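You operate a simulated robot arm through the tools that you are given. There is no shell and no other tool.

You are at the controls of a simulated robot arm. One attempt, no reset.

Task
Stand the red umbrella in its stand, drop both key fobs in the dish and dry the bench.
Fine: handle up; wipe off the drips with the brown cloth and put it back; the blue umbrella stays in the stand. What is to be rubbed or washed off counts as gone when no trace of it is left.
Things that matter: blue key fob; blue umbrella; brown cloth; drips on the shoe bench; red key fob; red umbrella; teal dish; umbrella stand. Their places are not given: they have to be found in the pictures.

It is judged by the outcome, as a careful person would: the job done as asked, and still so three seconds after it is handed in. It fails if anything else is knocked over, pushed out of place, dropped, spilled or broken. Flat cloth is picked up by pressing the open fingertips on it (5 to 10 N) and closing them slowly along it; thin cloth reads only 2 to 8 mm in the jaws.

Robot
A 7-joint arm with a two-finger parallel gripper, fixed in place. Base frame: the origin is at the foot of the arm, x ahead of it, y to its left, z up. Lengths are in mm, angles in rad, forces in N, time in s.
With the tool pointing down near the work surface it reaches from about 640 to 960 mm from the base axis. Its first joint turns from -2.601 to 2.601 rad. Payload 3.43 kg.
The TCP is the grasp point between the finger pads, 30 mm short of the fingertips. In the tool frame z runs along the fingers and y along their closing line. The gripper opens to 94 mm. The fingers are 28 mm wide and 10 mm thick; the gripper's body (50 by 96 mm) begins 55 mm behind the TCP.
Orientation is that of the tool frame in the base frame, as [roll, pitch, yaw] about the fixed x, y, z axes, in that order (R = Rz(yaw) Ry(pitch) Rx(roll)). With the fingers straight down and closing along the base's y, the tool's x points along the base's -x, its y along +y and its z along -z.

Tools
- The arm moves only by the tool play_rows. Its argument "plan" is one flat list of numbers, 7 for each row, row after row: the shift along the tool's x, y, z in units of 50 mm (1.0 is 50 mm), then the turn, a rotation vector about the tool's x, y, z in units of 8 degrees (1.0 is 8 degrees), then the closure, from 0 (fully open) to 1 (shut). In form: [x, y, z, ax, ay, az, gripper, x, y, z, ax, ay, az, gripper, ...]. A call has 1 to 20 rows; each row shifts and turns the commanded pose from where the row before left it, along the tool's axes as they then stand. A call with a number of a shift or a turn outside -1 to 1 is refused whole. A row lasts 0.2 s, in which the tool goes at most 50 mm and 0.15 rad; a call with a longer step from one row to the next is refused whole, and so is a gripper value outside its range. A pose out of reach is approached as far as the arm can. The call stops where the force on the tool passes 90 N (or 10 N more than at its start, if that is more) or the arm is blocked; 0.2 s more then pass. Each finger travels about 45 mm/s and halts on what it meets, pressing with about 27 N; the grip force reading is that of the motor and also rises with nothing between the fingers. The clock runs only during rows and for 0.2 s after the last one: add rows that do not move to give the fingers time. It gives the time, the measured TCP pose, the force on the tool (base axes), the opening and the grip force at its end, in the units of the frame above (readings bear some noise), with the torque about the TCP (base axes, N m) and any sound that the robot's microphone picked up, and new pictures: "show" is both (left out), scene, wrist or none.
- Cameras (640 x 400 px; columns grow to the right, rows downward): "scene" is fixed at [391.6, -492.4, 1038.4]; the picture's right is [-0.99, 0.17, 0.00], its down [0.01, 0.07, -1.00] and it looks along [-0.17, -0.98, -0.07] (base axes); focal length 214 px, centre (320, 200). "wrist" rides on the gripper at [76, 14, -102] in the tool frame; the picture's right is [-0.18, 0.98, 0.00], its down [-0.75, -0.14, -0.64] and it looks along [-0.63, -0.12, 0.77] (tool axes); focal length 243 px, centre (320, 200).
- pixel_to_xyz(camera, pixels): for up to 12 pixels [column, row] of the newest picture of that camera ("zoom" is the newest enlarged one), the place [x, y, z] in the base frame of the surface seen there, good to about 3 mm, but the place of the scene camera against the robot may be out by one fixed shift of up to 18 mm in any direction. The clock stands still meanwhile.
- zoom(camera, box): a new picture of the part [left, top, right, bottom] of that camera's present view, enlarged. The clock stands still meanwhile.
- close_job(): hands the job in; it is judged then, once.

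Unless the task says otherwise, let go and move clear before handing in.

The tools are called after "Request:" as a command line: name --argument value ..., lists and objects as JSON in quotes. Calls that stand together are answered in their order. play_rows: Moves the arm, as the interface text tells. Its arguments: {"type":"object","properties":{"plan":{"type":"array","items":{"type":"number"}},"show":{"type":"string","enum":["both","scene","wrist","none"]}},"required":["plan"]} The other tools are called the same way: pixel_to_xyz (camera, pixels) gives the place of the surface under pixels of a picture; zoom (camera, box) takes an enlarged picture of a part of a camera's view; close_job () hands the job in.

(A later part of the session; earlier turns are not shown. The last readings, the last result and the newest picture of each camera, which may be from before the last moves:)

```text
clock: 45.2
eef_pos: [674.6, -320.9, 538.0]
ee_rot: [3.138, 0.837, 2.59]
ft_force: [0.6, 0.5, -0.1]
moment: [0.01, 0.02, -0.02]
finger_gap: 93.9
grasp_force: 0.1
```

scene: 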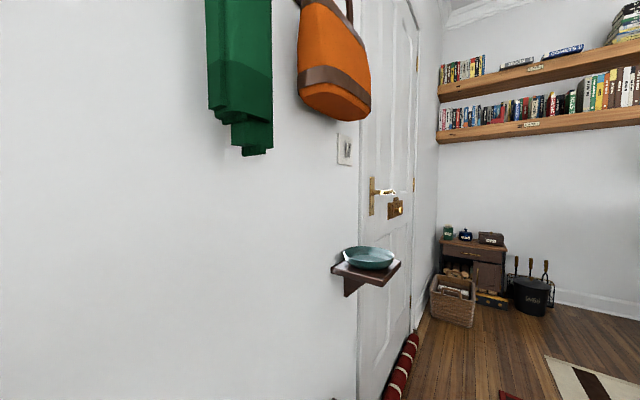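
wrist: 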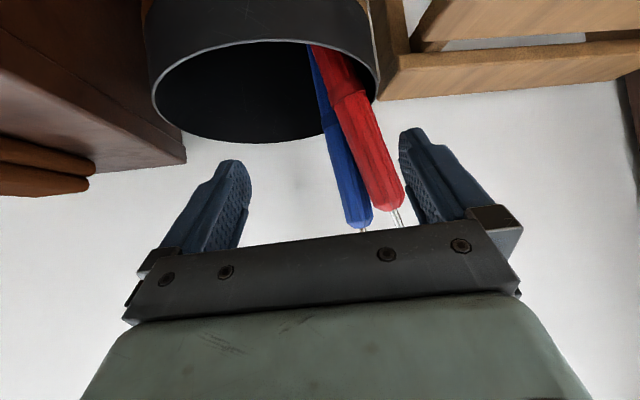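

The red umbrella now lies close to the right rim edge at (375,95). One more small shift will show whether it has come to rest on its own.

Request:
play_rows --plan '[0, 0.1, 0, 0, 0, 0, 0, 0, 0.1, 0, 0, 0, 0, 0, 0, 0.1, 0, 0, 0, 0, 0, 0, 0.1, 0, 0, 0, 0, 0, 0, 0, 0, 0, 0, 0, 0]' --show "wrist"

Request:
zoom --camera "wrist" --box '[240, 20, 480, 240]'

```text
clock: 46.4
eef_pos: [686.9, -303.2, 538.5]
ee_rot: [3.139, 0.838, 2.595]
ft_force: [0.1, -0.4, 0.6]
moment: [0.01, 0.02, -0.03]
finger_gap: 94.1
grasp_force: 0.0
```

wrist: 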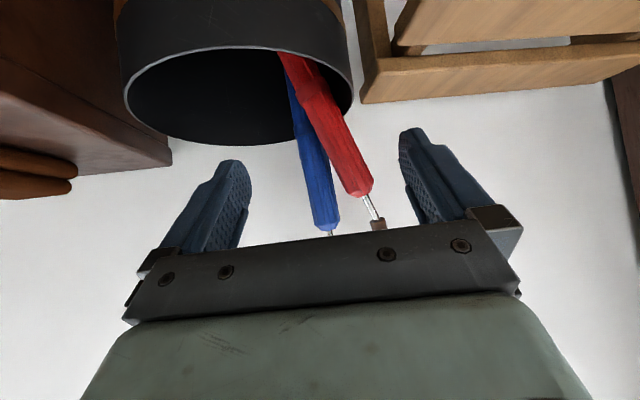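

```text
1.82 times, centred on (360, 130) of wrist
```

zoom: 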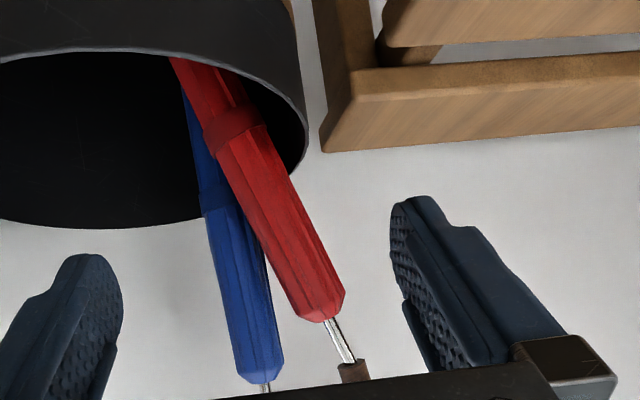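

The gap to the finger has opened, so the umbrella rests in the stand on its own. I'll check how far its handle is from the gripper body before backing out.

Request:
pixel_to_xyz --camera "wrist" --pixels '[[362, 185], [375, 215], [378, 224], [325, 200], [320, 110], [345, 150], [345, 70], [331, 232]]'

```text
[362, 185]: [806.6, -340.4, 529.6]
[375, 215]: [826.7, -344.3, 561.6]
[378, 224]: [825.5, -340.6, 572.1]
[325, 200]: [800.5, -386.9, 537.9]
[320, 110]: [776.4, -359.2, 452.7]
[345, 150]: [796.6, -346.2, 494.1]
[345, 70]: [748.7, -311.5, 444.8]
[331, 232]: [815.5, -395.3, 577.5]
```

The red umbrella is about 120 mm ahead of the TCP and clear of the hand. I'll back straight out along the tool axis and look again.

Request:
play_rows --plan '[0, 0, -0.5, 0, 0, 0, 0, 0, 0, -0.8, 0, 0, 0, 0, 0, 0, -0.9, 0, 0, 0, 0, 0, 0, -0.9, 0, 0, 0, 0, 0, 0, -0.9, 0, 0, 0, 0, 0, 0, -0.9, 0, 0, 0, 0]' --show "both"

Request:
zoom --camera "wrist" --box '[200, 0, 480, 240]'

```text
clock: 47.8
eef_pos: [609.7, -240.0, 658.4]
ee_rot: [3.139, 0.837, 2.59]
ft_force: [-0.3, -1.2, -1.1]
moment: [0.01, -0.01, 0.01]
finger_gap: 94.3
grasp_force: 0.0
out of reach, approached as far as the arm can: row 4, 5, 6
```

scene: 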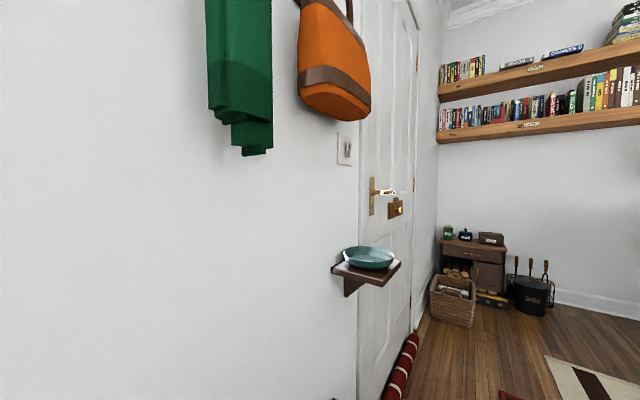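
wrist: 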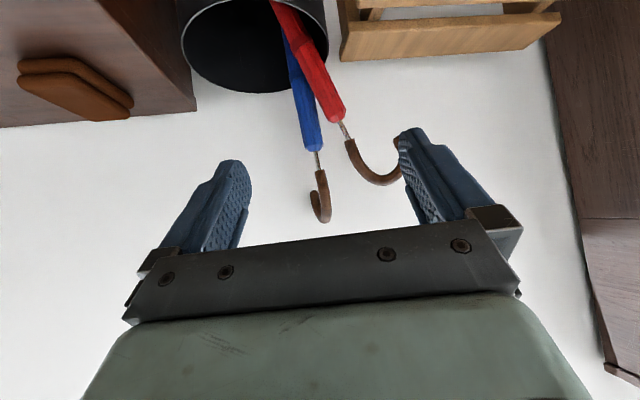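

```text
1.67 times, centred on (340, 120) of wrist
```

zoom: 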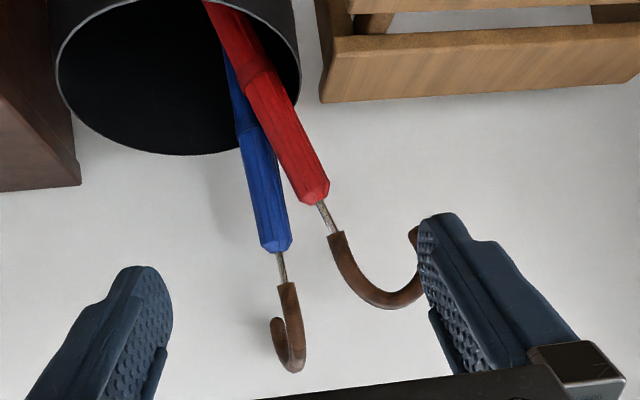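

Both umbrellas stand in the stand, handle up. I'll check that the red hook at (375,178) is clear of the right finger before moving away.

Request:
pixel_to_xyz --camera "wrist" --pixels '[[375, 178], [396, 165], [350, 150], [322, 215], [335, 110]]'

```text
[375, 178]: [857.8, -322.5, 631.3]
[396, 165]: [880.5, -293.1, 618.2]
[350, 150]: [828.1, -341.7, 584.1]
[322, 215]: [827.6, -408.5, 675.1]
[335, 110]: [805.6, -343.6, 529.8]
```

The red hook is more than 240 mm from the gripper, so the umbrella is done. I'll straighten the tool, rise and turn toward the dish end of the bench.

Request:
play_rows --plan '[0, 0, 0, 0, 1, 0, 0, 0, 0, 0, 0, 1, 0, 0, 0, 0, 0, 0, 1, 0, 0, 0, 0, 0, 0, 1, 0, 0, 0, 0, 0, 0, 1, 0, 0, 0, 0, 0, 0, 1, 0, 0, 0, 0, -0.95, 0, 0, 0, 0, 0, 0, -0.95, 0, 0, 0, 0, 0, 0, -0.95, 0, 0, 0, 0, 0, 0, -0.95, 0, 0, 0, 0, 0, 0, -0.95, 0, 0, 0, 0, 0, 0, 0, 0, 0, 0.9, 0, 0, 0, 0, 0, 0, 0.9, 0, 0, 0, 0, 0, 0, 0.9, 0, 0, 0, 0, 0, 0, 0.9, 0, 0, 0, 0, 0, 0, 0.9, 0, 0, 0, 0, 0, 0, 0.9, 0, 0, 0, 0, 0, 0, 0.9, 0]' --show "wrist"

```text
clock: 51.6
eef_pos: [609.7, -241.3, 896.7]
ee_rot: [3.141, -0.002, 1.71]
ft_force: [-0.2, 0.3, -0.1]
moment: [0.01, 0.02, -0.01]
finger_gap: 93.9
grasp_force: 0.1
```

wrist: 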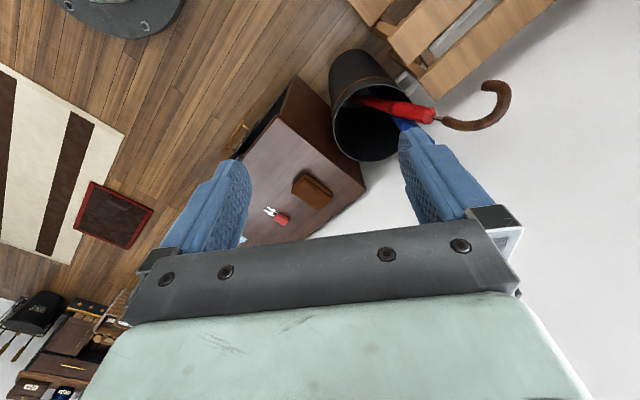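

I'll translate toward the dish side and tilt the camera outward to see the dish.

Request:
play_rows --plan '[-0.461, -0.815, 0, 0, 0, 0, 0, -0.461, -0.815, 0, 0, 0, 0, 0, -0.461, -0.815, 0, 0, 0, 0, 0, -0.461, -0.815, 0, 0, 0, 0, 0, -0.461, -0.815, 0, 0, 0, 0, 0, -0.461, -0.815, 0, 0, 0, 0, 0, -0.461, -0.815, 0, 0, 0, 0, 0, -0.461, -0.815, 0, 0, 0, 0, 0, -0.461, -0.815, 0, 0, 0, 0, 0, -0.461, -0.815, 0, 0, 0, 0, 0, -0.461, -0.815, 0, 0, 0, 0, 0, -0.461, -0.815, 0, 0, 0, 0, 0, -0.461, -0.815, 0, 0, 0, 0, 0, -0.461, -0.815, 0, 0, 0, 0, 0, 0, 0, 0, 0, -1, 0, 0, 0, 0, 0, 0, -1, 0, 0, 0, 0, 0, 0, -1, 0, 0, 0, 0, 0, 0, -1, 0, 0]' --show "wrist"

```text
clock: 55.4
eef_pos: [90.8, -642.4, 896.0]
ee_rot: [3.141, 0.561, 1.714]
ft_force: [-0.1, 0.2, 0.2]
moment: [0.02, -0.02, 0.05]
finger_gap: 93.9
grasp_force: 0.1
```

wrist: 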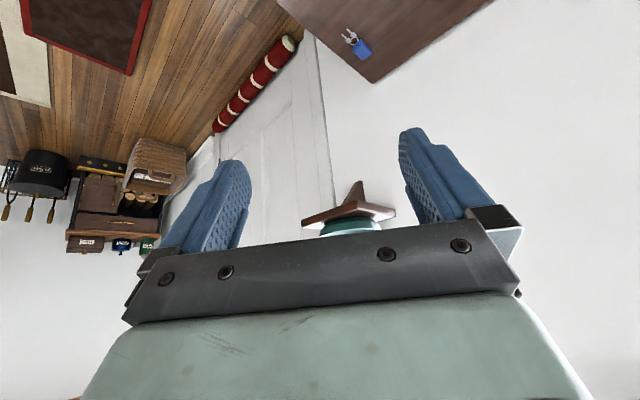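

The dish is seen edge-on at (350,222). I'll rise so the camera looks down into it.

Request:
play_rows --plan '[-0.426, 0, -0.678, 0, 0, 0, 0, -0.426, 0, -0.678, 0, 0, 0, 0, -0.426, 0, -0.678, 0, 0, 0, 0, -0.426, 0, -0.678, 0, 0, 0, 0, -0.426, 0, -0.678, 0, -0.5, 0, 0]' --show "wrist"

Request:
zoom --camera "wrist" --box '[240, 80, 440, 260]'

```text
clock: 56.6
eef_pos: [91.6, -643.5, 1094.9]
ee_rot: [-3.141, 0.627, 1.712]
ft_force: [0.1, 0.4, -0.5]
moment: [0.0, 0.01, 0.01]
finger_gap: 94.2
grasp_force: 0.2
```

wrist: 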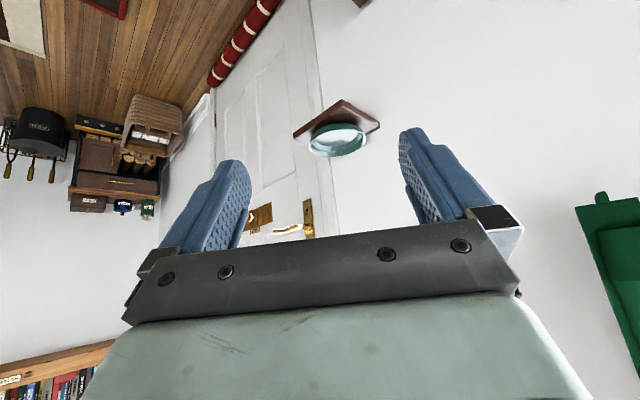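

```text
2.22 times, centred on (340, 170) of wrist
```

zoom: 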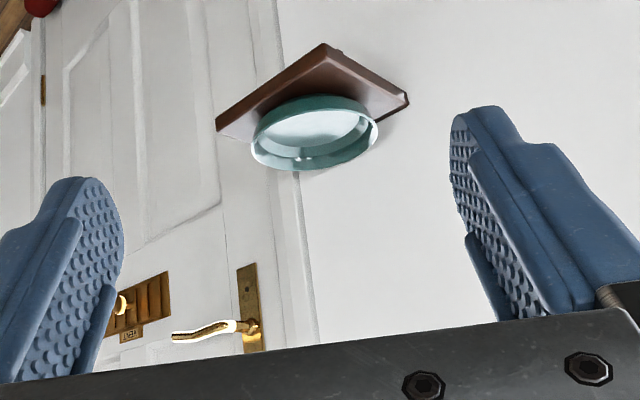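

Now I can see into the dish at zoom (315,130). I'll measure its rim and bottom, and the shelf.

Request:
pixel_to_xyz --camera "zoom" --pixels '[[312, 101], [254, 140], [376, 125], [300, 167], [315, 125], [300, 140], [345, 130], [325, 48], [218, 128], [408, 97], [340, 165], [380, 140]]'

```text
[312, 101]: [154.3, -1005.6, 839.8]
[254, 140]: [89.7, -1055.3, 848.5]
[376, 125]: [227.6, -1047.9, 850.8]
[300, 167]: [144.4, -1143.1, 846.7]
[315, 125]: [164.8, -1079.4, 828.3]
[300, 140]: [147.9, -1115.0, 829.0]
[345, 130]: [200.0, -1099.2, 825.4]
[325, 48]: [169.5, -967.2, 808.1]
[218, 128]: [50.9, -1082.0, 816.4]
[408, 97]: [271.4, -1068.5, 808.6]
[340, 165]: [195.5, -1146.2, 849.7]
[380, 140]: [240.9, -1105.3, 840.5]
```

The dish rim is centred near (162,-1075) with a radius of about 72 and its top at z≈848; its floor is at about 827. I'll test empty-handed whether the arm can reach over it with the tool tilted 60° outward.

Request:
play_rows --plan '[0, 0, 0, 0, -1, 0, 0, 0, 0, 0, 0, -1, 0, 0, 0, 0, 0, 0, -1, 0, 0, -0.092, 0.005, 0.859, 0, 0, 0, 0, -0.092, 0.005, 0.859, 0, 0, 0, 0, -0.092, 0.005, 0.859, 0, 0, 0, 0, -0.092, 0.005, 0.859, 0, 0, 0, 0, -0.092, 0.005, 0.859, 0, 0, 0, 0, -0.092, 0.005, 0.859, 0, 0, 0, 0, -0.092, 0.005, 0.859, 0, 0, 0, 0, -0.092, 0.005, 0.859, 0, 0, 0, 0, -0.092, 0.005, 0.859, 0, 0, 0, 0, -0.092, 0.005, 0.859, 0, 0, 0, 0]' --show "both"

```text
clock: 59.4
eef_pos: [147.6, -1033.2, 919.9]
ee_rot: [-3.142, 1.045, 1.711]
ft_force: [0.2, 1.1, 0.5]
moment: [0.0, -0.01, -0.01]
finger_gap: 93.9
grasp_force: 0.0
```

scene: 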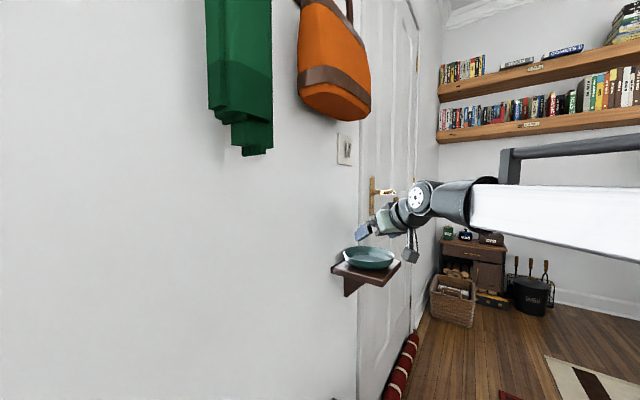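
wrist: 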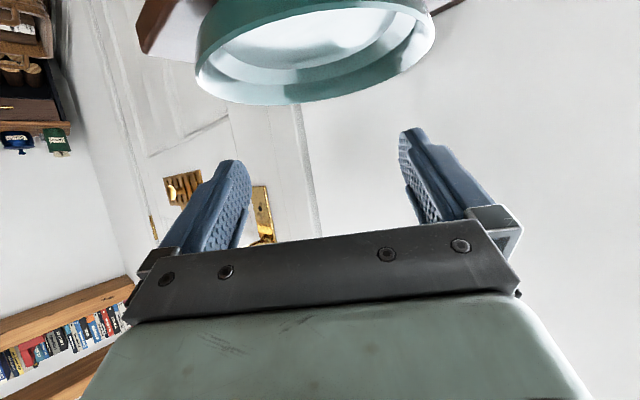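

The arm reaches over the dish with no trouble. I'll measure the dish more accurately from here.

Request:
pixel_to_xyz --camera "wrist" --pixels '[[197, 75], [245, 101], [300, 104], [350, 95], [410, 65], [433, 30], [310, 40], [330, 25], [280, 60], [250, 30], [205, 45]]'

```text
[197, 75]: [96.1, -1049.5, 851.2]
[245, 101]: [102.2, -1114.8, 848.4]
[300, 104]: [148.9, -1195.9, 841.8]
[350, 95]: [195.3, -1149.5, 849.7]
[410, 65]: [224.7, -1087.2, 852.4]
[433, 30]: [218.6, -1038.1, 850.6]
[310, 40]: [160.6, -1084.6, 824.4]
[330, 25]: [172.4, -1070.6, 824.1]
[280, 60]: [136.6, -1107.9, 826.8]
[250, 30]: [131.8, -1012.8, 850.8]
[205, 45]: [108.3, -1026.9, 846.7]
```

The dish is centred at about (160,-1081), radius 70, rim 850, floor 825. Next is the red fob: I'll back out the way I came and straighten the tool.

Request:
play_rows --plan '[0.092, 0, -0.859, 0, 0, 0, 0, 0.092, 0, -0.859, 0, 0, 0, 0, 0.092, 0, -0.859, 0, 0, 0, 0, 0.092, 0, -0.859, 0, 0, 0, 0, 0.092, 0, -0.859, 0, 0, 0, 0, 0.092, 0, -0.859, 0, 0, 0, 0, 0.092, 0, -0.859, 0, 0, 0, 0, 0.092, 0, -0.859, 0, 0, 0, 0, 0.092, 0, -0.859, 0, 0, 0, 0, 0, 0, 0, 0, 0.935, 0, 0, 0, 0, 0, 0, 0.935, 0, 0, 0, 0, 0, 0, 0.935, 0, 0, 0, 0, 0, 0, 0.935, 0, 0, 0, 0, 0, 0, 0.935, 0, 0, 0, 0, 0, 0, 0.935, 0, 0, 0, 0, 0, 0, 0.935, 0, 0, 0, 0, 0, 0, 0.935, 0, 0]' --show "none"

```text
clock: 63.0
eef_pos: [99.2, -681.6, 1078.5]
ee_rot: [-3.14, -0.002, 1.712]
ft_force: [-0.1, -0.2, 0.1]
moment: [-0.01, -0.01, 0.02]
finger_gap: 93.8
grasp_force: 0.1
```

I'll move above the red fob and turn the fingers to close across its narrow side.

Request:
play_rows --plan '[-0.074, 0.612, 0.713, 0, 0, 0, 0, -0.074, 0.612, 0.713, 0, 0, 0, 0, -0.074, 0.612, 0.713, 0, 0, 0, 0, -0.074, 0.612, 0.713, 0, 0, 0, 0, -0.074, 0.612, 0.713, 0, 0, 0, 0, -0.074, 0.612, 0.713, 0, 0, 0, 0, -0.074, 0.612, 0.713, 0, 0, 0, 0, -0.074, 0.612, 0.713, 0, 0, 0, 0, -0.074, 0.612, 0.713, 0, 0, 0, 0, -0.074, 0.612, 0.713, 0, 0, 0, 0, -0.074, 0.612, 0.713, 0, 0, 0, 0, -0.074, 0.612, 0.713, 0, 0, 0, 0, 0, 0, 0, 0, 0, -0.922, 0, 0, 0, 0, 0, 0, -0.922, 0, 0, 0, 0, 0, 0, -0.922, 0, 0, 0, 0, 0, 0, -0.922, 0, 0, 0, 0, 0, 0, -0.922, 0]' --show "wrist"

Request:
zoom --camera "wrist" --box '[240, 40, 420, 200]'

```text
clock: 66.6
eef_pos: [466.7, -673.4, 650.9]
ee_rot: [-3.141, 0.0, 2.359]
ft_force: [0.7, -0.1, -0.9]
moment: [-0.01, 0.01, -0.01]
finger_gap: 94.1
grasp_force: 0.0
```

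wrist: 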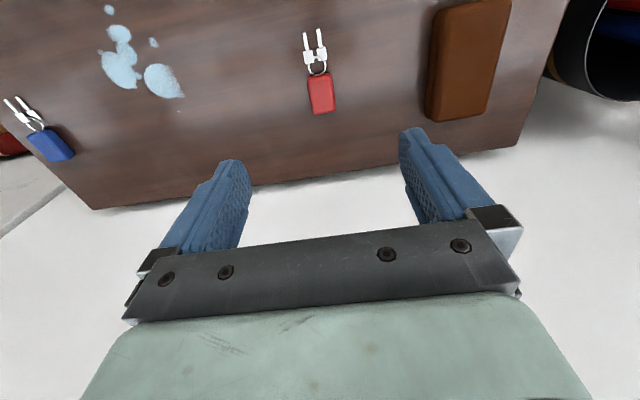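

```text
2.50 times, centred on (330, 120) of wrist
```

zoom: 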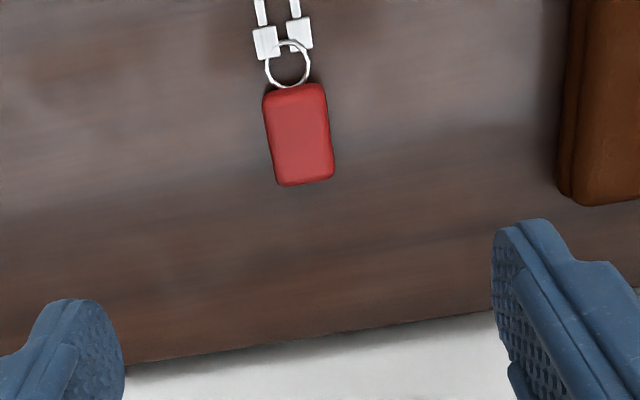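

I have a clear view of the red fob body at wrist (321,93), plus the cloth and all the drips. I'll measure everything from this vantage.

Request:
pixel_to_xyz --camera "zoom" --pixels '[[297, 133], [294, 92], [303, 178], [270, 135], [328, 130]]'

Request:
pixel_to_xyz --camera "wrist" --pixels '[[437, 12], [508, 3], [490, 112], [430, 115], [110, 10], [153, 43], [180, 110], [105, 62], [120, 70], [165, 80], [50, 146], [25, 115]]'

```text
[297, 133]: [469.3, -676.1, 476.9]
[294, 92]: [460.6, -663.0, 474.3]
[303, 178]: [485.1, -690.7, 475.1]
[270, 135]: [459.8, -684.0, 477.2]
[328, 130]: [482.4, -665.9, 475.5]
```

```text
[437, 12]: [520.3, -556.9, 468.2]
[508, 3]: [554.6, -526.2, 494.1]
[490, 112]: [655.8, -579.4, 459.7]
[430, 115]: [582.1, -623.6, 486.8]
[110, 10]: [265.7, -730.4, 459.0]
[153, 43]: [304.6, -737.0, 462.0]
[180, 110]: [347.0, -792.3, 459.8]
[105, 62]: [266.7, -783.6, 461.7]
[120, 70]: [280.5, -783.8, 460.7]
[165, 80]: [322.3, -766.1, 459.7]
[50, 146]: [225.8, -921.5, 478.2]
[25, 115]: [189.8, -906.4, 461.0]
```

The red fob's centre is (472,-676), with its wide axis at about 40°. I'll align, descend to TCP z≈492 and close.

Request:
play_rows --plan '[-0.112, 0.038, 0, 0, 0, 0.6, 0, 0, 0, 0.75, 0, 0, 0, 0, 0, 0, 0.75, 0, 0, 0, 0, 0, 0, 0.75, 0, 0, 0, 0, 0, 0, 0.7, 0, 0, 0, 0, 0, 0, 0.2, 0, 0, 0, 0, 0, 0, 0, 0, 0, 0, 0.3, 0, 0, 0, 0, 0, 0, 0.5, 0, 0, 0, 0, 0, 0, 0.65, 0, 0, 0, 0, 0, 0, 0.8, 0, 0, 0, 0, 0, 0, 1, 0, 0, 0, 0, 0, 0, 1, 0, 0, 0, 0, 0, 0, 1]' --show "wrist"

```text
clock: 69.4
eef_pos: [472.7, -676.1, 494.0]
ee_rot: [3.141, -0.002, 2.273]
ft_force: [-0.2, 0.0, 0.5]
moment: [0.0, -0.02, 0.0]
finger_gap: 26.8
grasp_force: 26.7
```

wrist: 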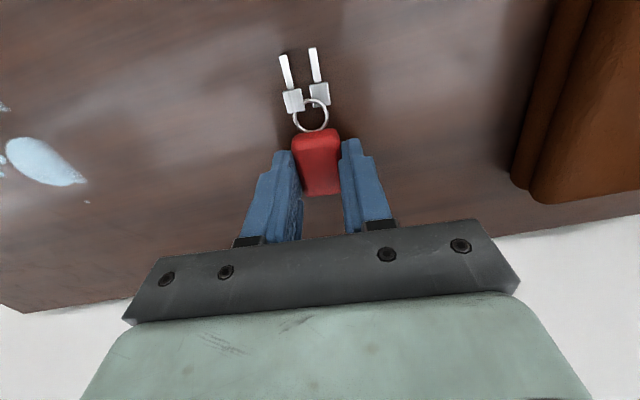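

The red fob is gripped with a 26.8 mm gap. I'll lift, turn and carry it toward the dish side.

Request:
play_rows --plan '[0, 0, -0.5, 0, 0, 0, 1, 0, 0, -0.9, 0, 0, 0, 1, 0, 0, -0.9, 0, 0, 0, 1, 0, 0, -0.9, 0, 0, 0, 1, 0, 0, -0.9, 0, 0, 0, 1, 0, 0, -0.9, 0, 0, 0, 1, 0, 0, 0, 0, 0, 1, 1, 0, 0, 0, 0, 0, 1, 1, 0, 0, 0, 0, 0, 1, 1, 0, 0, 0, 0, 0, 1, 1, -0.023, -0.747, -0.48, 0, 0, 0, 1, -0.023, -0.747, -0.48, 0, 0, 0, 1, -0.023, -0.747, -0.48, 0, 0, 0, 1, -0.023, -0.747, -0.48, 0, 0, 0, 1, -0.023, -0.747, -0.48, 0, 0, 0, 1, -0.023, -0.747, -0.48, 0, 0, 0, 1, -0.023, -0.747, -0.48, 0, 0, 0, 1, -0.023, -0.747, -0.48, 0, 0, 0, 1, -0.023, -0.747, -0.48, 0, 0, 0, 1, -0.023, -0.747, -0.48, 0, 0, 0, 1]' --show "wrist"

```text
clock: 73.6
eef_pos: [105.8, -739.9, 981.0]
ee_rot: [-3.141, 0.0, 1.716]
ft_force: [-0.3, -0.3, -0.1]
moment: [0.03, 0.03, -0.02]
finger_gap: 26.7
grasp_force: 26.9
```

wrist: 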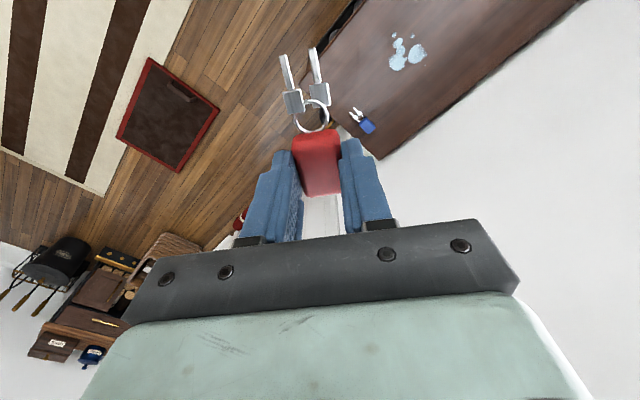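

The fob is rigid, with its keys pointing toward the base side. I'll tilt 45° outward and move over the dish at z≈960, so the keys clear the rim.

Request:
play_rows --plan '[0, 0, 0, 0, -0.9375, 0, 1, 0, 0, 0, 0, -0.9375, 0, 1, 0, 0, 0, 0, -0.9375, 0, 1, 0, 0, 0, 0, -0.9375, 0, 1, 0, 0, 0, 0, -0.9375, 0, 1, 0, 0, 0, 0, -0.9375, 0, 1, -0.549, 0.013, 0.623, 0, 0, 0, 1, -0.549, 0.013, 0.623, 0, 0, 0, 1, -0.549, 0.013, 0.623, 0, 0, 0, 1, -0.549, 0.013, 0.623, 0, 0, 0, 1, -0.549, 0.013, 0.623, 0, 0, 0, 1, -0.549, 0.013, 0.623, 0, 0, 0, 1, -0.549, 0.013, 0.623, 0, 0, 0, 1, -0.549, 0.013, 0.623, 0, 0, 0, 1]' --show "both"

```text
clock: 76.6
eef_pos: [156.6, -1067.2, 962.2]
ee_rot: [3.141, 0.784, 1.712]
ft_force: [0.1, 0.2, -0.3]
moment: [0.01, 0.02, 0.02]
finger_gap: 27.2
grasp_force: 26.8
```

scene: 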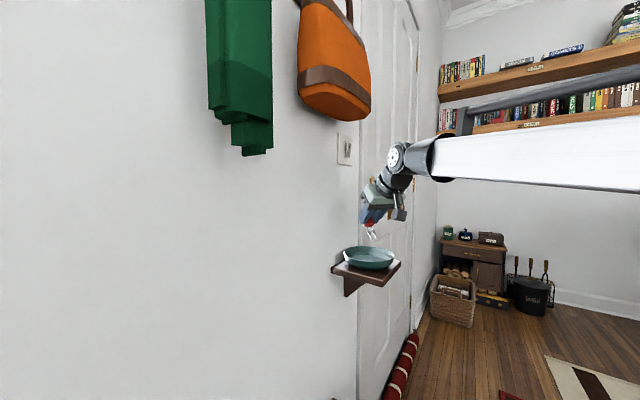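
wrist: 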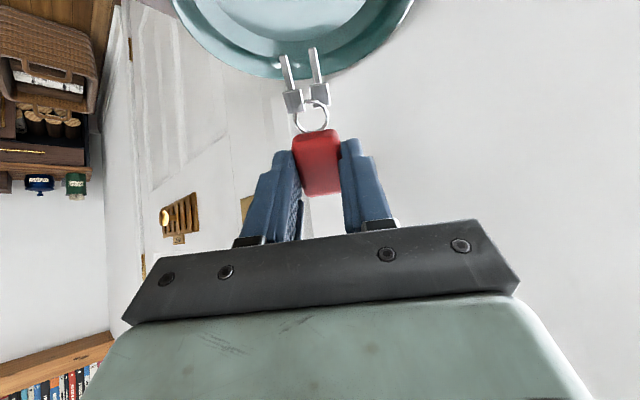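

The fob hangs over the dish. I'll try reducing the tilt to about 21° so it lies flatter when released.

Request:
play_rows --plan '[0, 0, 0, 0, 1, 0, 1, 0, 0, 0, 0, 1, 0, 1, 0, 0, 0, 0, 1, 0, 1]' --show "both"

```text
clock: 77.4
eef_pos: [157.2, -1068.3, 963.3]
ee_rot: [-3.141, 0.364, 1.714]
ft_force: [-0.1, 0.3, -1.0]
moment: [0.0, 0.04, -0.01]
finger_gap: 26.9
grasp_force: 27.0
```

scene: 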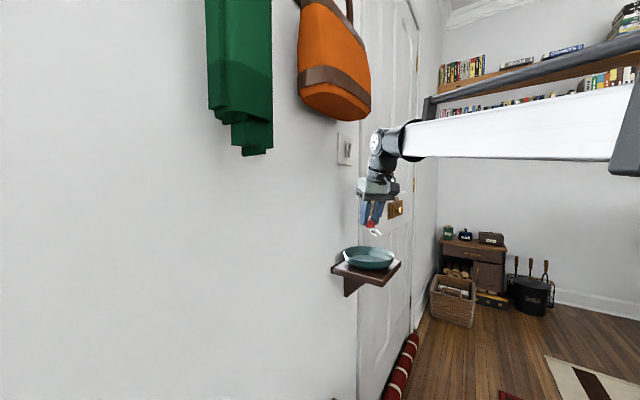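
wrist: 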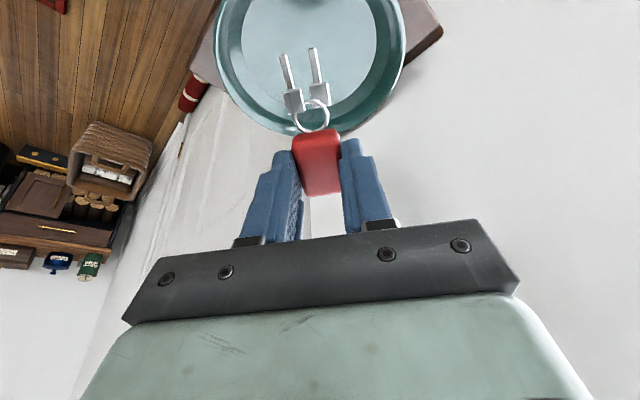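

The arm reaches with only 21° tilt. The wall is close behind the dish, so before going lower I'll measure the wall and dish rim from here.

Request:
pixel_to_xyz --camera "wrist" --pixels '[[450, 120], [400, 180], [260, 150], [560, 100], [217, 60], [250, 112], [300, 133], [360, 118], [402, 70], [310, 40], [316, 55], [318, 165]]'

```text
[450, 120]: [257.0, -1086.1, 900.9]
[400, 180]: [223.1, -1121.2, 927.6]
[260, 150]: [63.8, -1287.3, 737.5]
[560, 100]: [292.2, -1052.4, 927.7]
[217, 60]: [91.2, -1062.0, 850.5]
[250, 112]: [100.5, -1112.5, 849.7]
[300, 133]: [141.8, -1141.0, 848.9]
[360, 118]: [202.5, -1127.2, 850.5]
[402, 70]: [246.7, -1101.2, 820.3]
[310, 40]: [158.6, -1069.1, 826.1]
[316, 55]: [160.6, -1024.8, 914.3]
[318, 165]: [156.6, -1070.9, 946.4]
```

The wall is about 60 mm beyond the dish centre and there is room. I'll shift 20 mm outward, lower until the keys are just above the dish floor, and check.

Request:
play_rows --plan '[0.031, 0, 0.309, 0, 0, 0, 1, 0.031, 0, 0.309, 0, 0, 0, 1, 0.031, 0, 0.309, 0, 0, 0, 1, 0.031, 0, 0.309, 0, 0, 0, 1, 0.031, 0, 0.309, 0, 0, 0, 1]' --show "both"

Request:
zoom --camera "scene" --box '[310, 180, 430, 300]'

```text
clock: 78.6
eef_pos: [161.0, -1088.4, 888.4]
ee_rot: [-3.141, 0.368, 1.711]
ft_force: [1.1, -0.1, 0.5]
moment: [-0.01, 0.0, -0.01]
finger_gap: 26.8
grasp_force: 27.1
```

scene: 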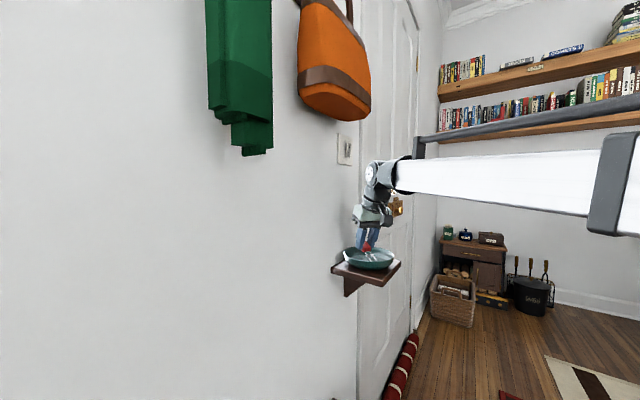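
wrist: 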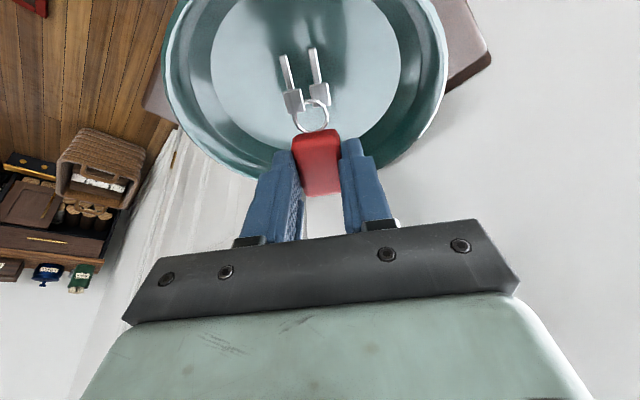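

```text
3.33 times, centred on (370, 240) of scene
```

zoom: 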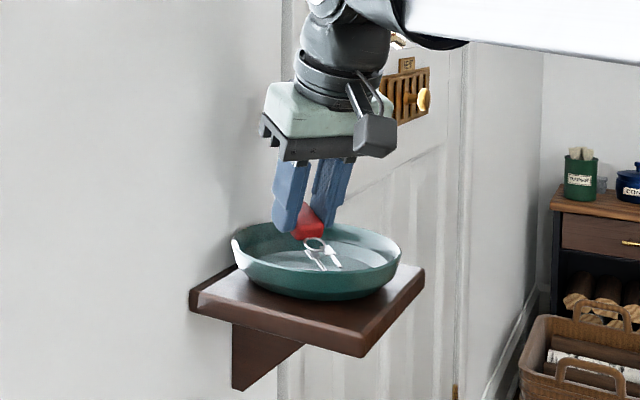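

The fob is inside the dish outline with its keys just above the floor. I'll open partway to release it.

Request:
play_rows --plan '[0.005, 0, 0.06, 0, 0, 0, 1, 0, 0, 0, 0, 0, 0, 0.68, 0, 0, 0, 0, 0, 0, 0.6, 0, 0, 0, 0, 0, 0, 0.5, 0, 0, 0, 0, 0, 0, 0.5, 0, 0, 0, 0, 0, 0, 0.5]' --show "both"

Request:
zoom --camera "scene" --box '[310, 180, 430, 300]'

```text
clock: 80.0
eef_pos: [160.9, -1089.8, 886.5]
ee_rot: [3.141, 0.364, 1.714]
ft_force: [0.2, 0.7, 1.4]
moment: [-0.03, 0.01, 0.0]
finger_gap: 46.9
grasp_force: 0.0
```

scene: 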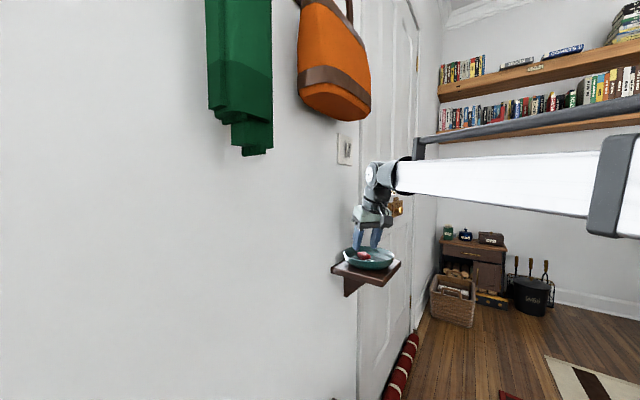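
wrist: 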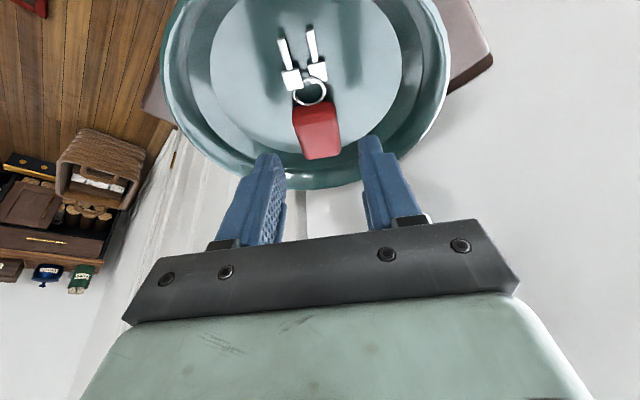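

```text
3.33 times, centred on (370, 240) of scene
```

zoom: 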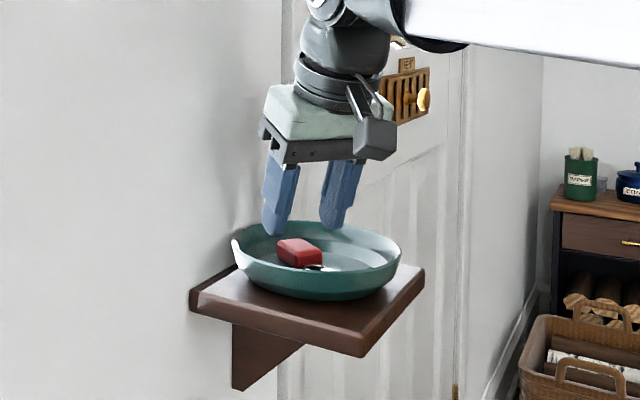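

The red fob rests in the dish. I'll lift out, back away from the shelf, and drop down in front of it toward the blue fob.

Request:
play_rows --plan '[0, 0, -0.8, 0, 0, 0, 0.5, 0, 0, -0.8, 0, 0, 0, 0.5, 0, 0, -0.8, 0, 0, 0, 0.5, 0.76, 0.233, -0.257, 0, 0, 0, 0, 0.76, 0.233, -0.257, 0, 0, 0, 0, 0.76, 0.233, -0.257, 0, 0, 0, 0, 0.76, 0.233, -0.257, 0, 0, 0, 0, 0.76, 0.233, -0.257, 0, 0, 0, 0, 0.76, 0.233, -0.257, 0, 0, 0, 0, 0.306, 0, 0.803, 0, 0, 0, 0, 0.306, 0, 0.803, 0, 0, 0, 0, 0.306, 0, 0.803, 0, 0, 0, 0, 0.306, 0, 0.803, 0, 0, 0, 0, 0.306, 0, 0.803, 0, 0, 0, 0, 0.306, 0, 0.803, 0, 0, 0, 0, 0.306, 0, 0.803, 0, 0, 0, 0, 0, 0, 0, -0.334, 0, -0.876, 0, 0, 0, 0, -0.334, 0, -0.876, 0, 0, 0, 0, -0.334, 0, -0.876, 0, 0, 0, 0, -0.334, 0, -0.876, 0]' --show "wrist"

```text
clock: 84.2
eef_pos: [189.2, -799.5, 686.5]
ee_rot: [-3.14, 0.366, 2.241]
ft_force: [0.5, -0.6, 0.4]
moment: [0.0, -0.02, -0.01]
finger_gap: 94.0
grasp_force: 0.0
```

wrist: 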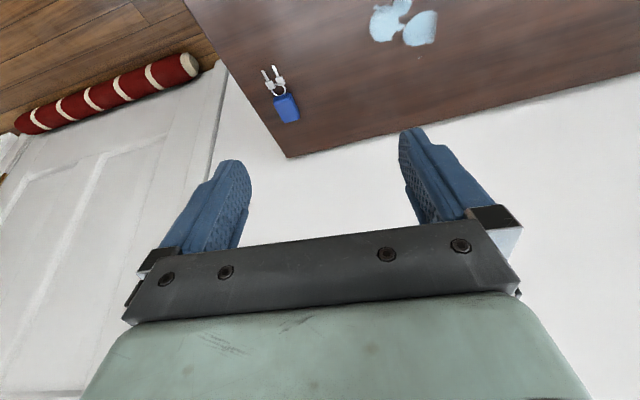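

The blue fob is in view at (286,107). I'll zoom in to measure its axis.

Request:
zoom --camera "wrist" --box '[240, 50, 340, 150]'

Request:
pixel_to_xyz --camera "wrist" --pixels '[[286, 108], [282, 96], [290, 119], [277, 110], [296, 104], [280, 90], [273, 78]]'

```text
4.00 times, centred on (290, 100) of wrist
```

zoom: 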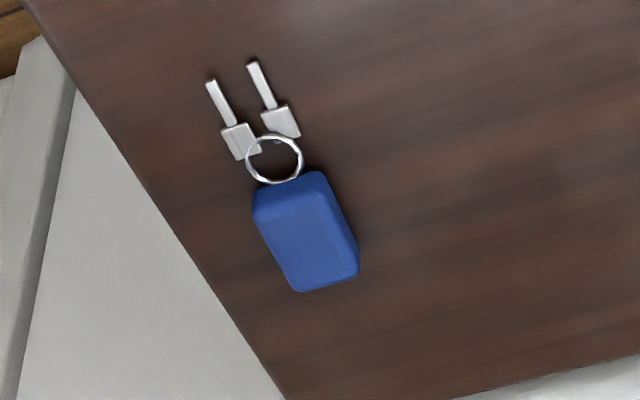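

```text
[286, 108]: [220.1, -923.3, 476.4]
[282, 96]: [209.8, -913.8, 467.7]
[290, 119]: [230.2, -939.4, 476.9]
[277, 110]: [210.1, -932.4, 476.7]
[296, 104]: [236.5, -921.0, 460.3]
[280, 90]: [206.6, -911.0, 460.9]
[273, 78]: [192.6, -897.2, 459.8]
```

Request:
pixel_to_xyz --camera "zoom" --pixels '[[262, 208], [316, 182], [350, 265], [303, 284], [307, 232], [210, 85], [252, 65], [275, 160]]'

```text
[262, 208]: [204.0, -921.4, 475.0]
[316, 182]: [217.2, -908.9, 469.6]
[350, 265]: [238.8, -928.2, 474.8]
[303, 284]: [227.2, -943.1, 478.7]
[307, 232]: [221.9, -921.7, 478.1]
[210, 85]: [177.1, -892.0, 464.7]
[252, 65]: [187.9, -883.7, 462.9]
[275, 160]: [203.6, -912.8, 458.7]
```

The blue fob's centre is (222,-925) with its long axis at 137°. I'll align the yaw, reduce the tilt to about 8°, and move to above it for a check.

Request:
play_rows --plan '[0, 0, 0, -0.192, 0, -0.502, 0, 0, 0, 0, -0.192, 0, -0.502, 0, 0, 0, 0, 0, 0.81, 0, 0, 0, 0, 0, 0, 0.81, 0, 0, -0.437, -0.347, 0.7, 0, 0, 0, 0, -0.437, -0.347, 0.7, 0, 0, 0, 0, -0.437, -0.347, 0.7, 0, 0, 0, 0, -0.437, -0.347, 0.7, 0, 0, 0, 0]' --show "both"

```text
clock: 86.0
eef_pos: [219.8, -923.0, 560.8]
ee_rot: [-3.139, 0.139, 2.39]
ft_force: [0.3, 0.6, -0.3]
moment: [-0.04, 0.03, -0.02]
finger_gap: 94.1
grasp_force: 0.1
```

scene: 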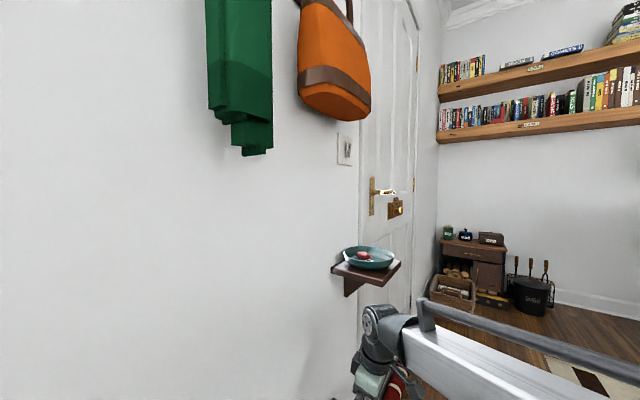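
wrist: 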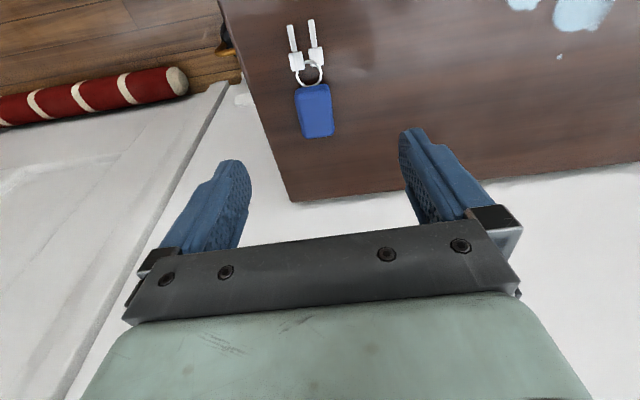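

It's aligned: the fob is centred at (314,110) between the fingers. I'll descend and close.

Request:
play_rows --plan '[0.084, 0, 0.594, 0, 0, 0, 0, 0.084, 0, 0.594, 0, 0, 0, 0, 0.018, 0, 0.13, 0, 0, 0, 0, 0, 0, 0, 0, 0, 0, 0.3, 0, 0, 0, 0, 0, 0, 0.5, 0, 0, 0, 0, 0, 0, 0.65, 0, 0, 0, 0, 0, 0, 0.8, 0, 0, 0, 0, 0, 0, 1, 0, 0, 0, 0, 0, 0, 1, 0, 0, 0, 0, 0, 0, 1]' --show "wrist"

```text
clock: 88.2
eef_pos: [219.8, -923.3, 492.4]
ee_rot: [-3.141, 0.139, 2.39]
ft_force: [0.2, 0.0, 0.2]
moment: [0.03, 0.0, 0.01]
finger_gap: 26.9
grasp_force: 27.5
```

wrist: 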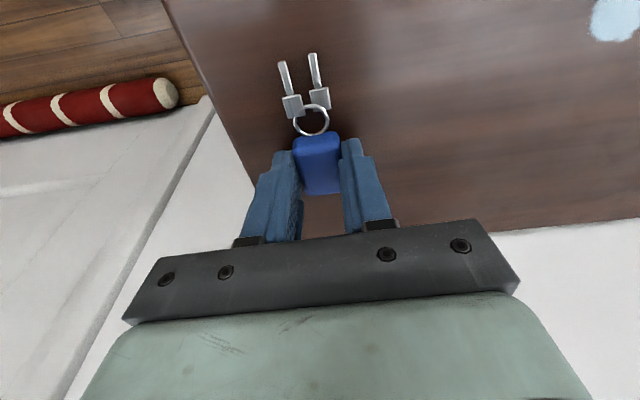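

The blue fob is gripped with a 26.9 mm gap. I'll retrace the path: lift, back out, rise, then set the same tilt and yaw as for the red fob.

Request:
play_rows --plan '[-0.098, 0, -0.693, 0, 0, 0, 1, -0.098, 0, -0.693, 0, 0, 0, 1, 0.437, 0.347, -0.7, 0, 0, 0, 1, 0.437, 0.347, -0.7, 0, 0, 0, 1, 0.437, 0.347, -0.7, 0, 0, 0, 1, 0.437, 0.347, -0.7, 0, 0, 0, 1, -0.12, 0, -0.851, 0, 0, 0, 1, -0.12, 0, -0.851, 0, 0, 0, 1, -0.12, 0, -0.851, 0, 0, 0, 1, -0.12, 0, -0.851, 0, 0, 0, 1, -0.12, 0, -0.851, 0, 0, 0, 1, -0.12, 0, -0.851, 0, 0, 0, 1, -0.12, 0, -0.851, 0, 0, 0, 1, 0, 0, 0, 0, -0.81, 0, 1, 0, 0, 0, 0, -0.81, 0, 1, 0, 0, 0, 0.347, 0, 0.905, 1, 0, 0, 0, 0.347, 0, 0.905, 1, 0, 0, 0, 0.347, 0, 0.905, 1, 0, 0, 0, 0.347, 0, 0.905, 1, 0, 0, 0, 0.347, 0, 0.905, 1]' --show "wrist"

```text
clock: 92.4
eef_pos: [190.5, -798.7, 990.9]
ee_rot: [-3.14, 0.368, 1.709]
ft_force: [-0.2, 0.1, 0.9]
moment: [0.03, 0.0, 0.03]
finger_gap: 26.8
grasp_force: 26.7
```

wrist: 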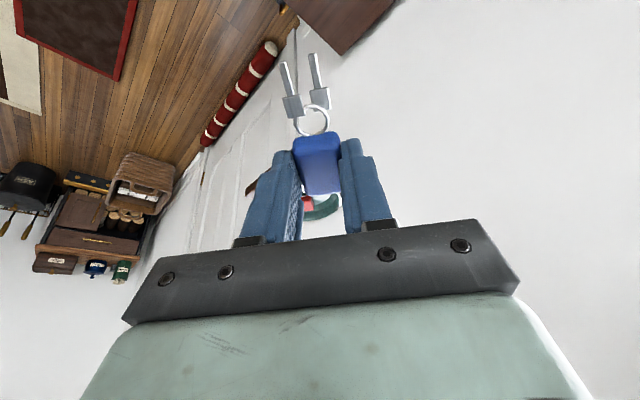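

I'll bring the blue fob over the dish, offset about 33 mm to the side of the red one, and look before lowering.

Request:
play_rows --plan '[-0.713, -0.293, 0.355, 0, 0, 0, 1, -0.713, -0.293, 0.355, 0, 0, 0, 1, -0.713, -0.293, 0.355, 0, 0, 0, 1, -0.713, -0.293, 0.355, 0, 0, 0, 1, -0.713, -0.293, 0.355, 0, 0, 0, 1, -0.713, -0.293, 0.355, 0, 0, 0, 1, -0.713, -0.293, 0.355, 0, 0, 0, 1]' --show "wrist"

Request:
zoom --camera "wrist" --box '[180, 0, 480, 190]'

```text
clock: 94.0
eef_pos: [128.3, -1087.3, 963.5]
ee_rot: [-3.141, 0.368, 1.711]
ft_force: [-0.6, -0.5, 0.1]
moment: [-0.03, 0.03, 0.03]
finger_gap: 26.9
grasp_force: 26.8
```

wrist: 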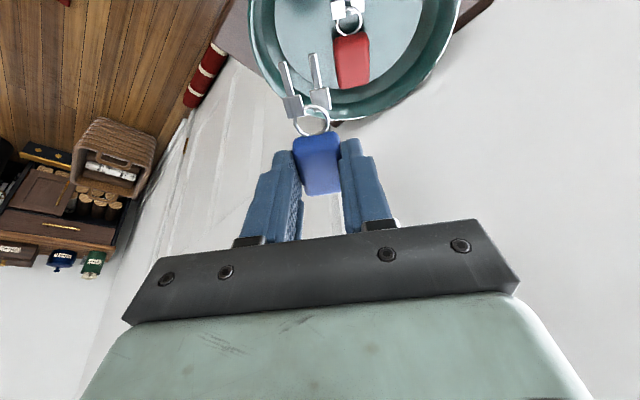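

```text
2.11 times, centred on (330, 95) of wrist
```

zoom: 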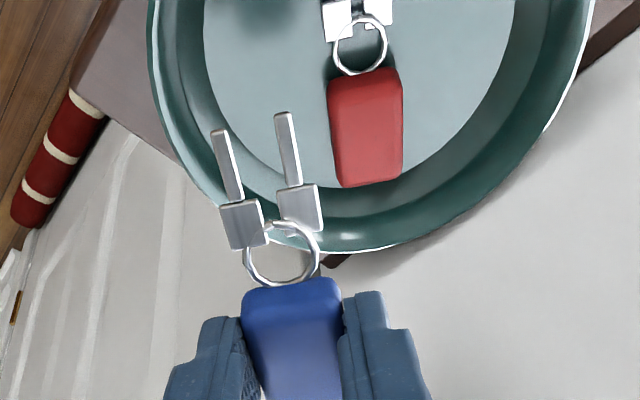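

Request:
pixel_to_xyz --camera "wrist" --pixels '[[352, 62], [352, 82], [350, 38], [347, 12], [250, 30], [265, 85], [320, 118], [400, 95], [285, 40], [440, 40], [320, 165], [316, 60]]'

```text
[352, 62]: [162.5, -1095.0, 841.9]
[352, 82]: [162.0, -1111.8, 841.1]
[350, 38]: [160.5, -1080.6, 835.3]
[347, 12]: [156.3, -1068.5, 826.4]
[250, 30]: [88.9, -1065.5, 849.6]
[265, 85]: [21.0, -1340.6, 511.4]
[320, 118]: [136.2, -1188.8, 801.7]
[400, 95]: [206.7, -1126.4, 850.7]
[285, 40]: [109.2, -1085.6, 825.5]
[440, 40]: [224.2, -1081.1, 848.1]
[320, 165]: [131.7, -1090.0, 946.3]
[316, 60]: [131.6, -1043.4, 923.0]
```

The red fob sits at (162,-1097), and the blue one lines up beside it inside the rim. I'll lower about 71 mm straight down and release partway open.

Request:
play_rows --plan '[0.102, 0, 0.265, 0, 0, 0, 1, 0.102, 0, 0.265, 0, 0, 0, 1, 0.102, 0, 0.265, 0, 0, 0, 1, 0.102, 0, 0.265, 0, 0, 0, 1, 0.102, 0, 0.265, 0, 0, 0, 1]' --show "both"

Request:
zoom --camera "scene" --box '[310, 180, 430, 300]'

```text
clock: 95.2
eef_pos: [128.1, -1087.4, 892.2]
ee_rot: [-3.14, 0.369, 1.713]
ft_force: [0.7, -0.3, -0.3]
moment: [-0.01, -0.03, -0.03]
finger_gap: 27.0
grasp_force: 26.9
```

scene: 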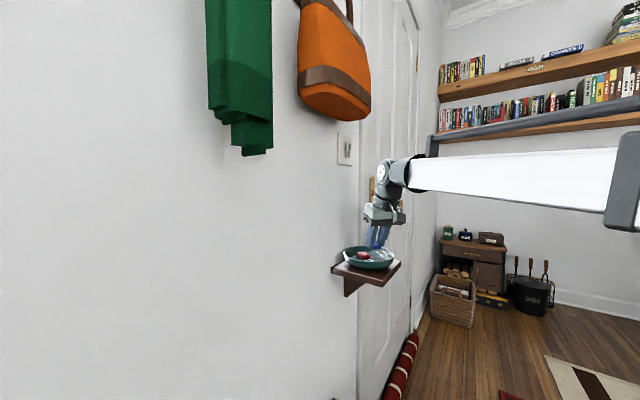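
wrist: 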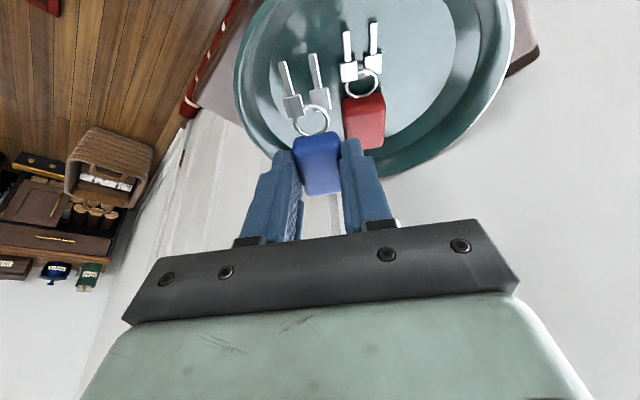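

```text
3.33 times, centred on (370, 240) of scene
```

zoom: 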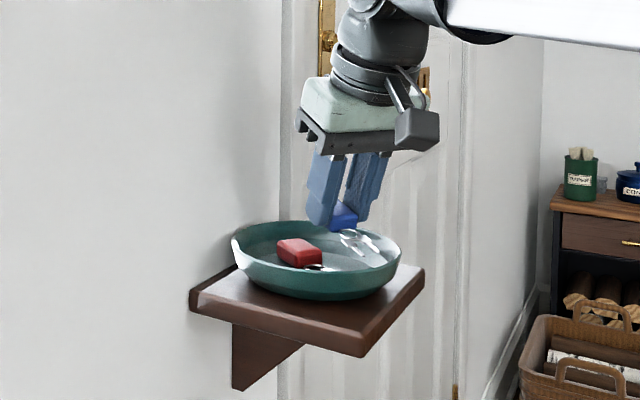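

Both fobs fit inside the rim. I'll nudge the blue one a few mm toward the dish centre and release.

Request:
play_rows --plan '[0.066, 0.07, -0.026, 0, 0, 0, 1, 0.01, 0, 0.03, 0, 0, 0, 1, 0, 0, 0, 0, 0, 0, 0.68, 0, 0, 0, 0, 0, 0, 0.6, 0, 0, 0, 0, 0, 0, 0.52, 0, 0, 0, 0, 0, 0, 0.52, 0, 0, 0, 0, 0, 0, 0.52]' --show "both"

Request:
zoom --camera "scene" --box '[310, 180, 430, 300]'

```text
clock: 96.8
eef_pos: [130.7, -1084.3, 891.1]
ee_rot: [-3.141, 0.369, 1.712]
ft_force: [-0.5, 0.5, 0.0]
moment: [-0.04, 0.0, 0.0]
finger_gap: 45.1
grasp_force: 0.2
```

scene: 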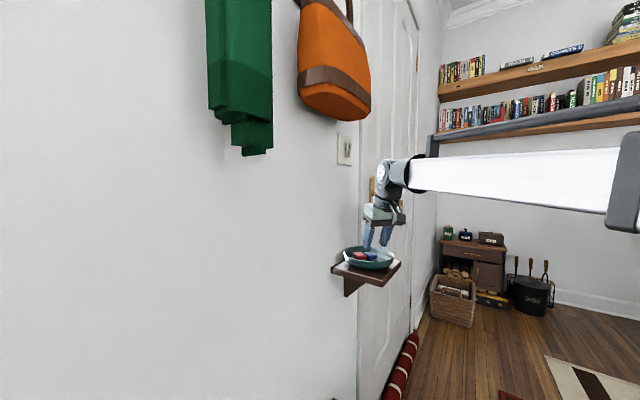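
wrist: 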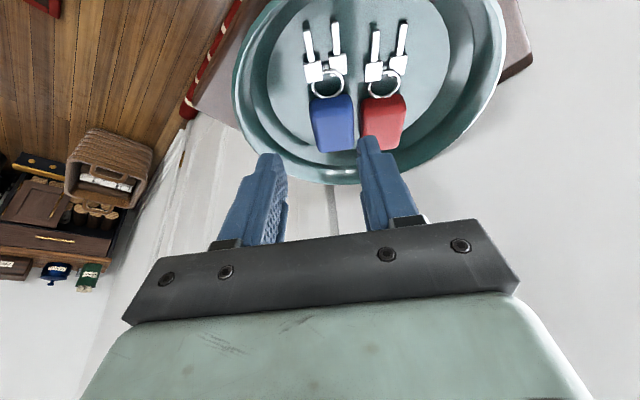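

```text
3.33 times, centred on (370, 240) of scene
```

zoom: 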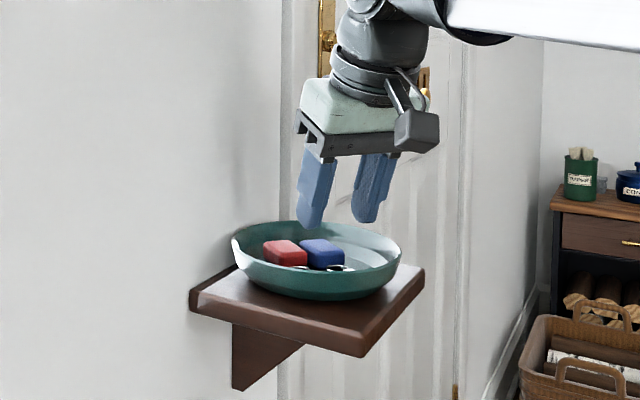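

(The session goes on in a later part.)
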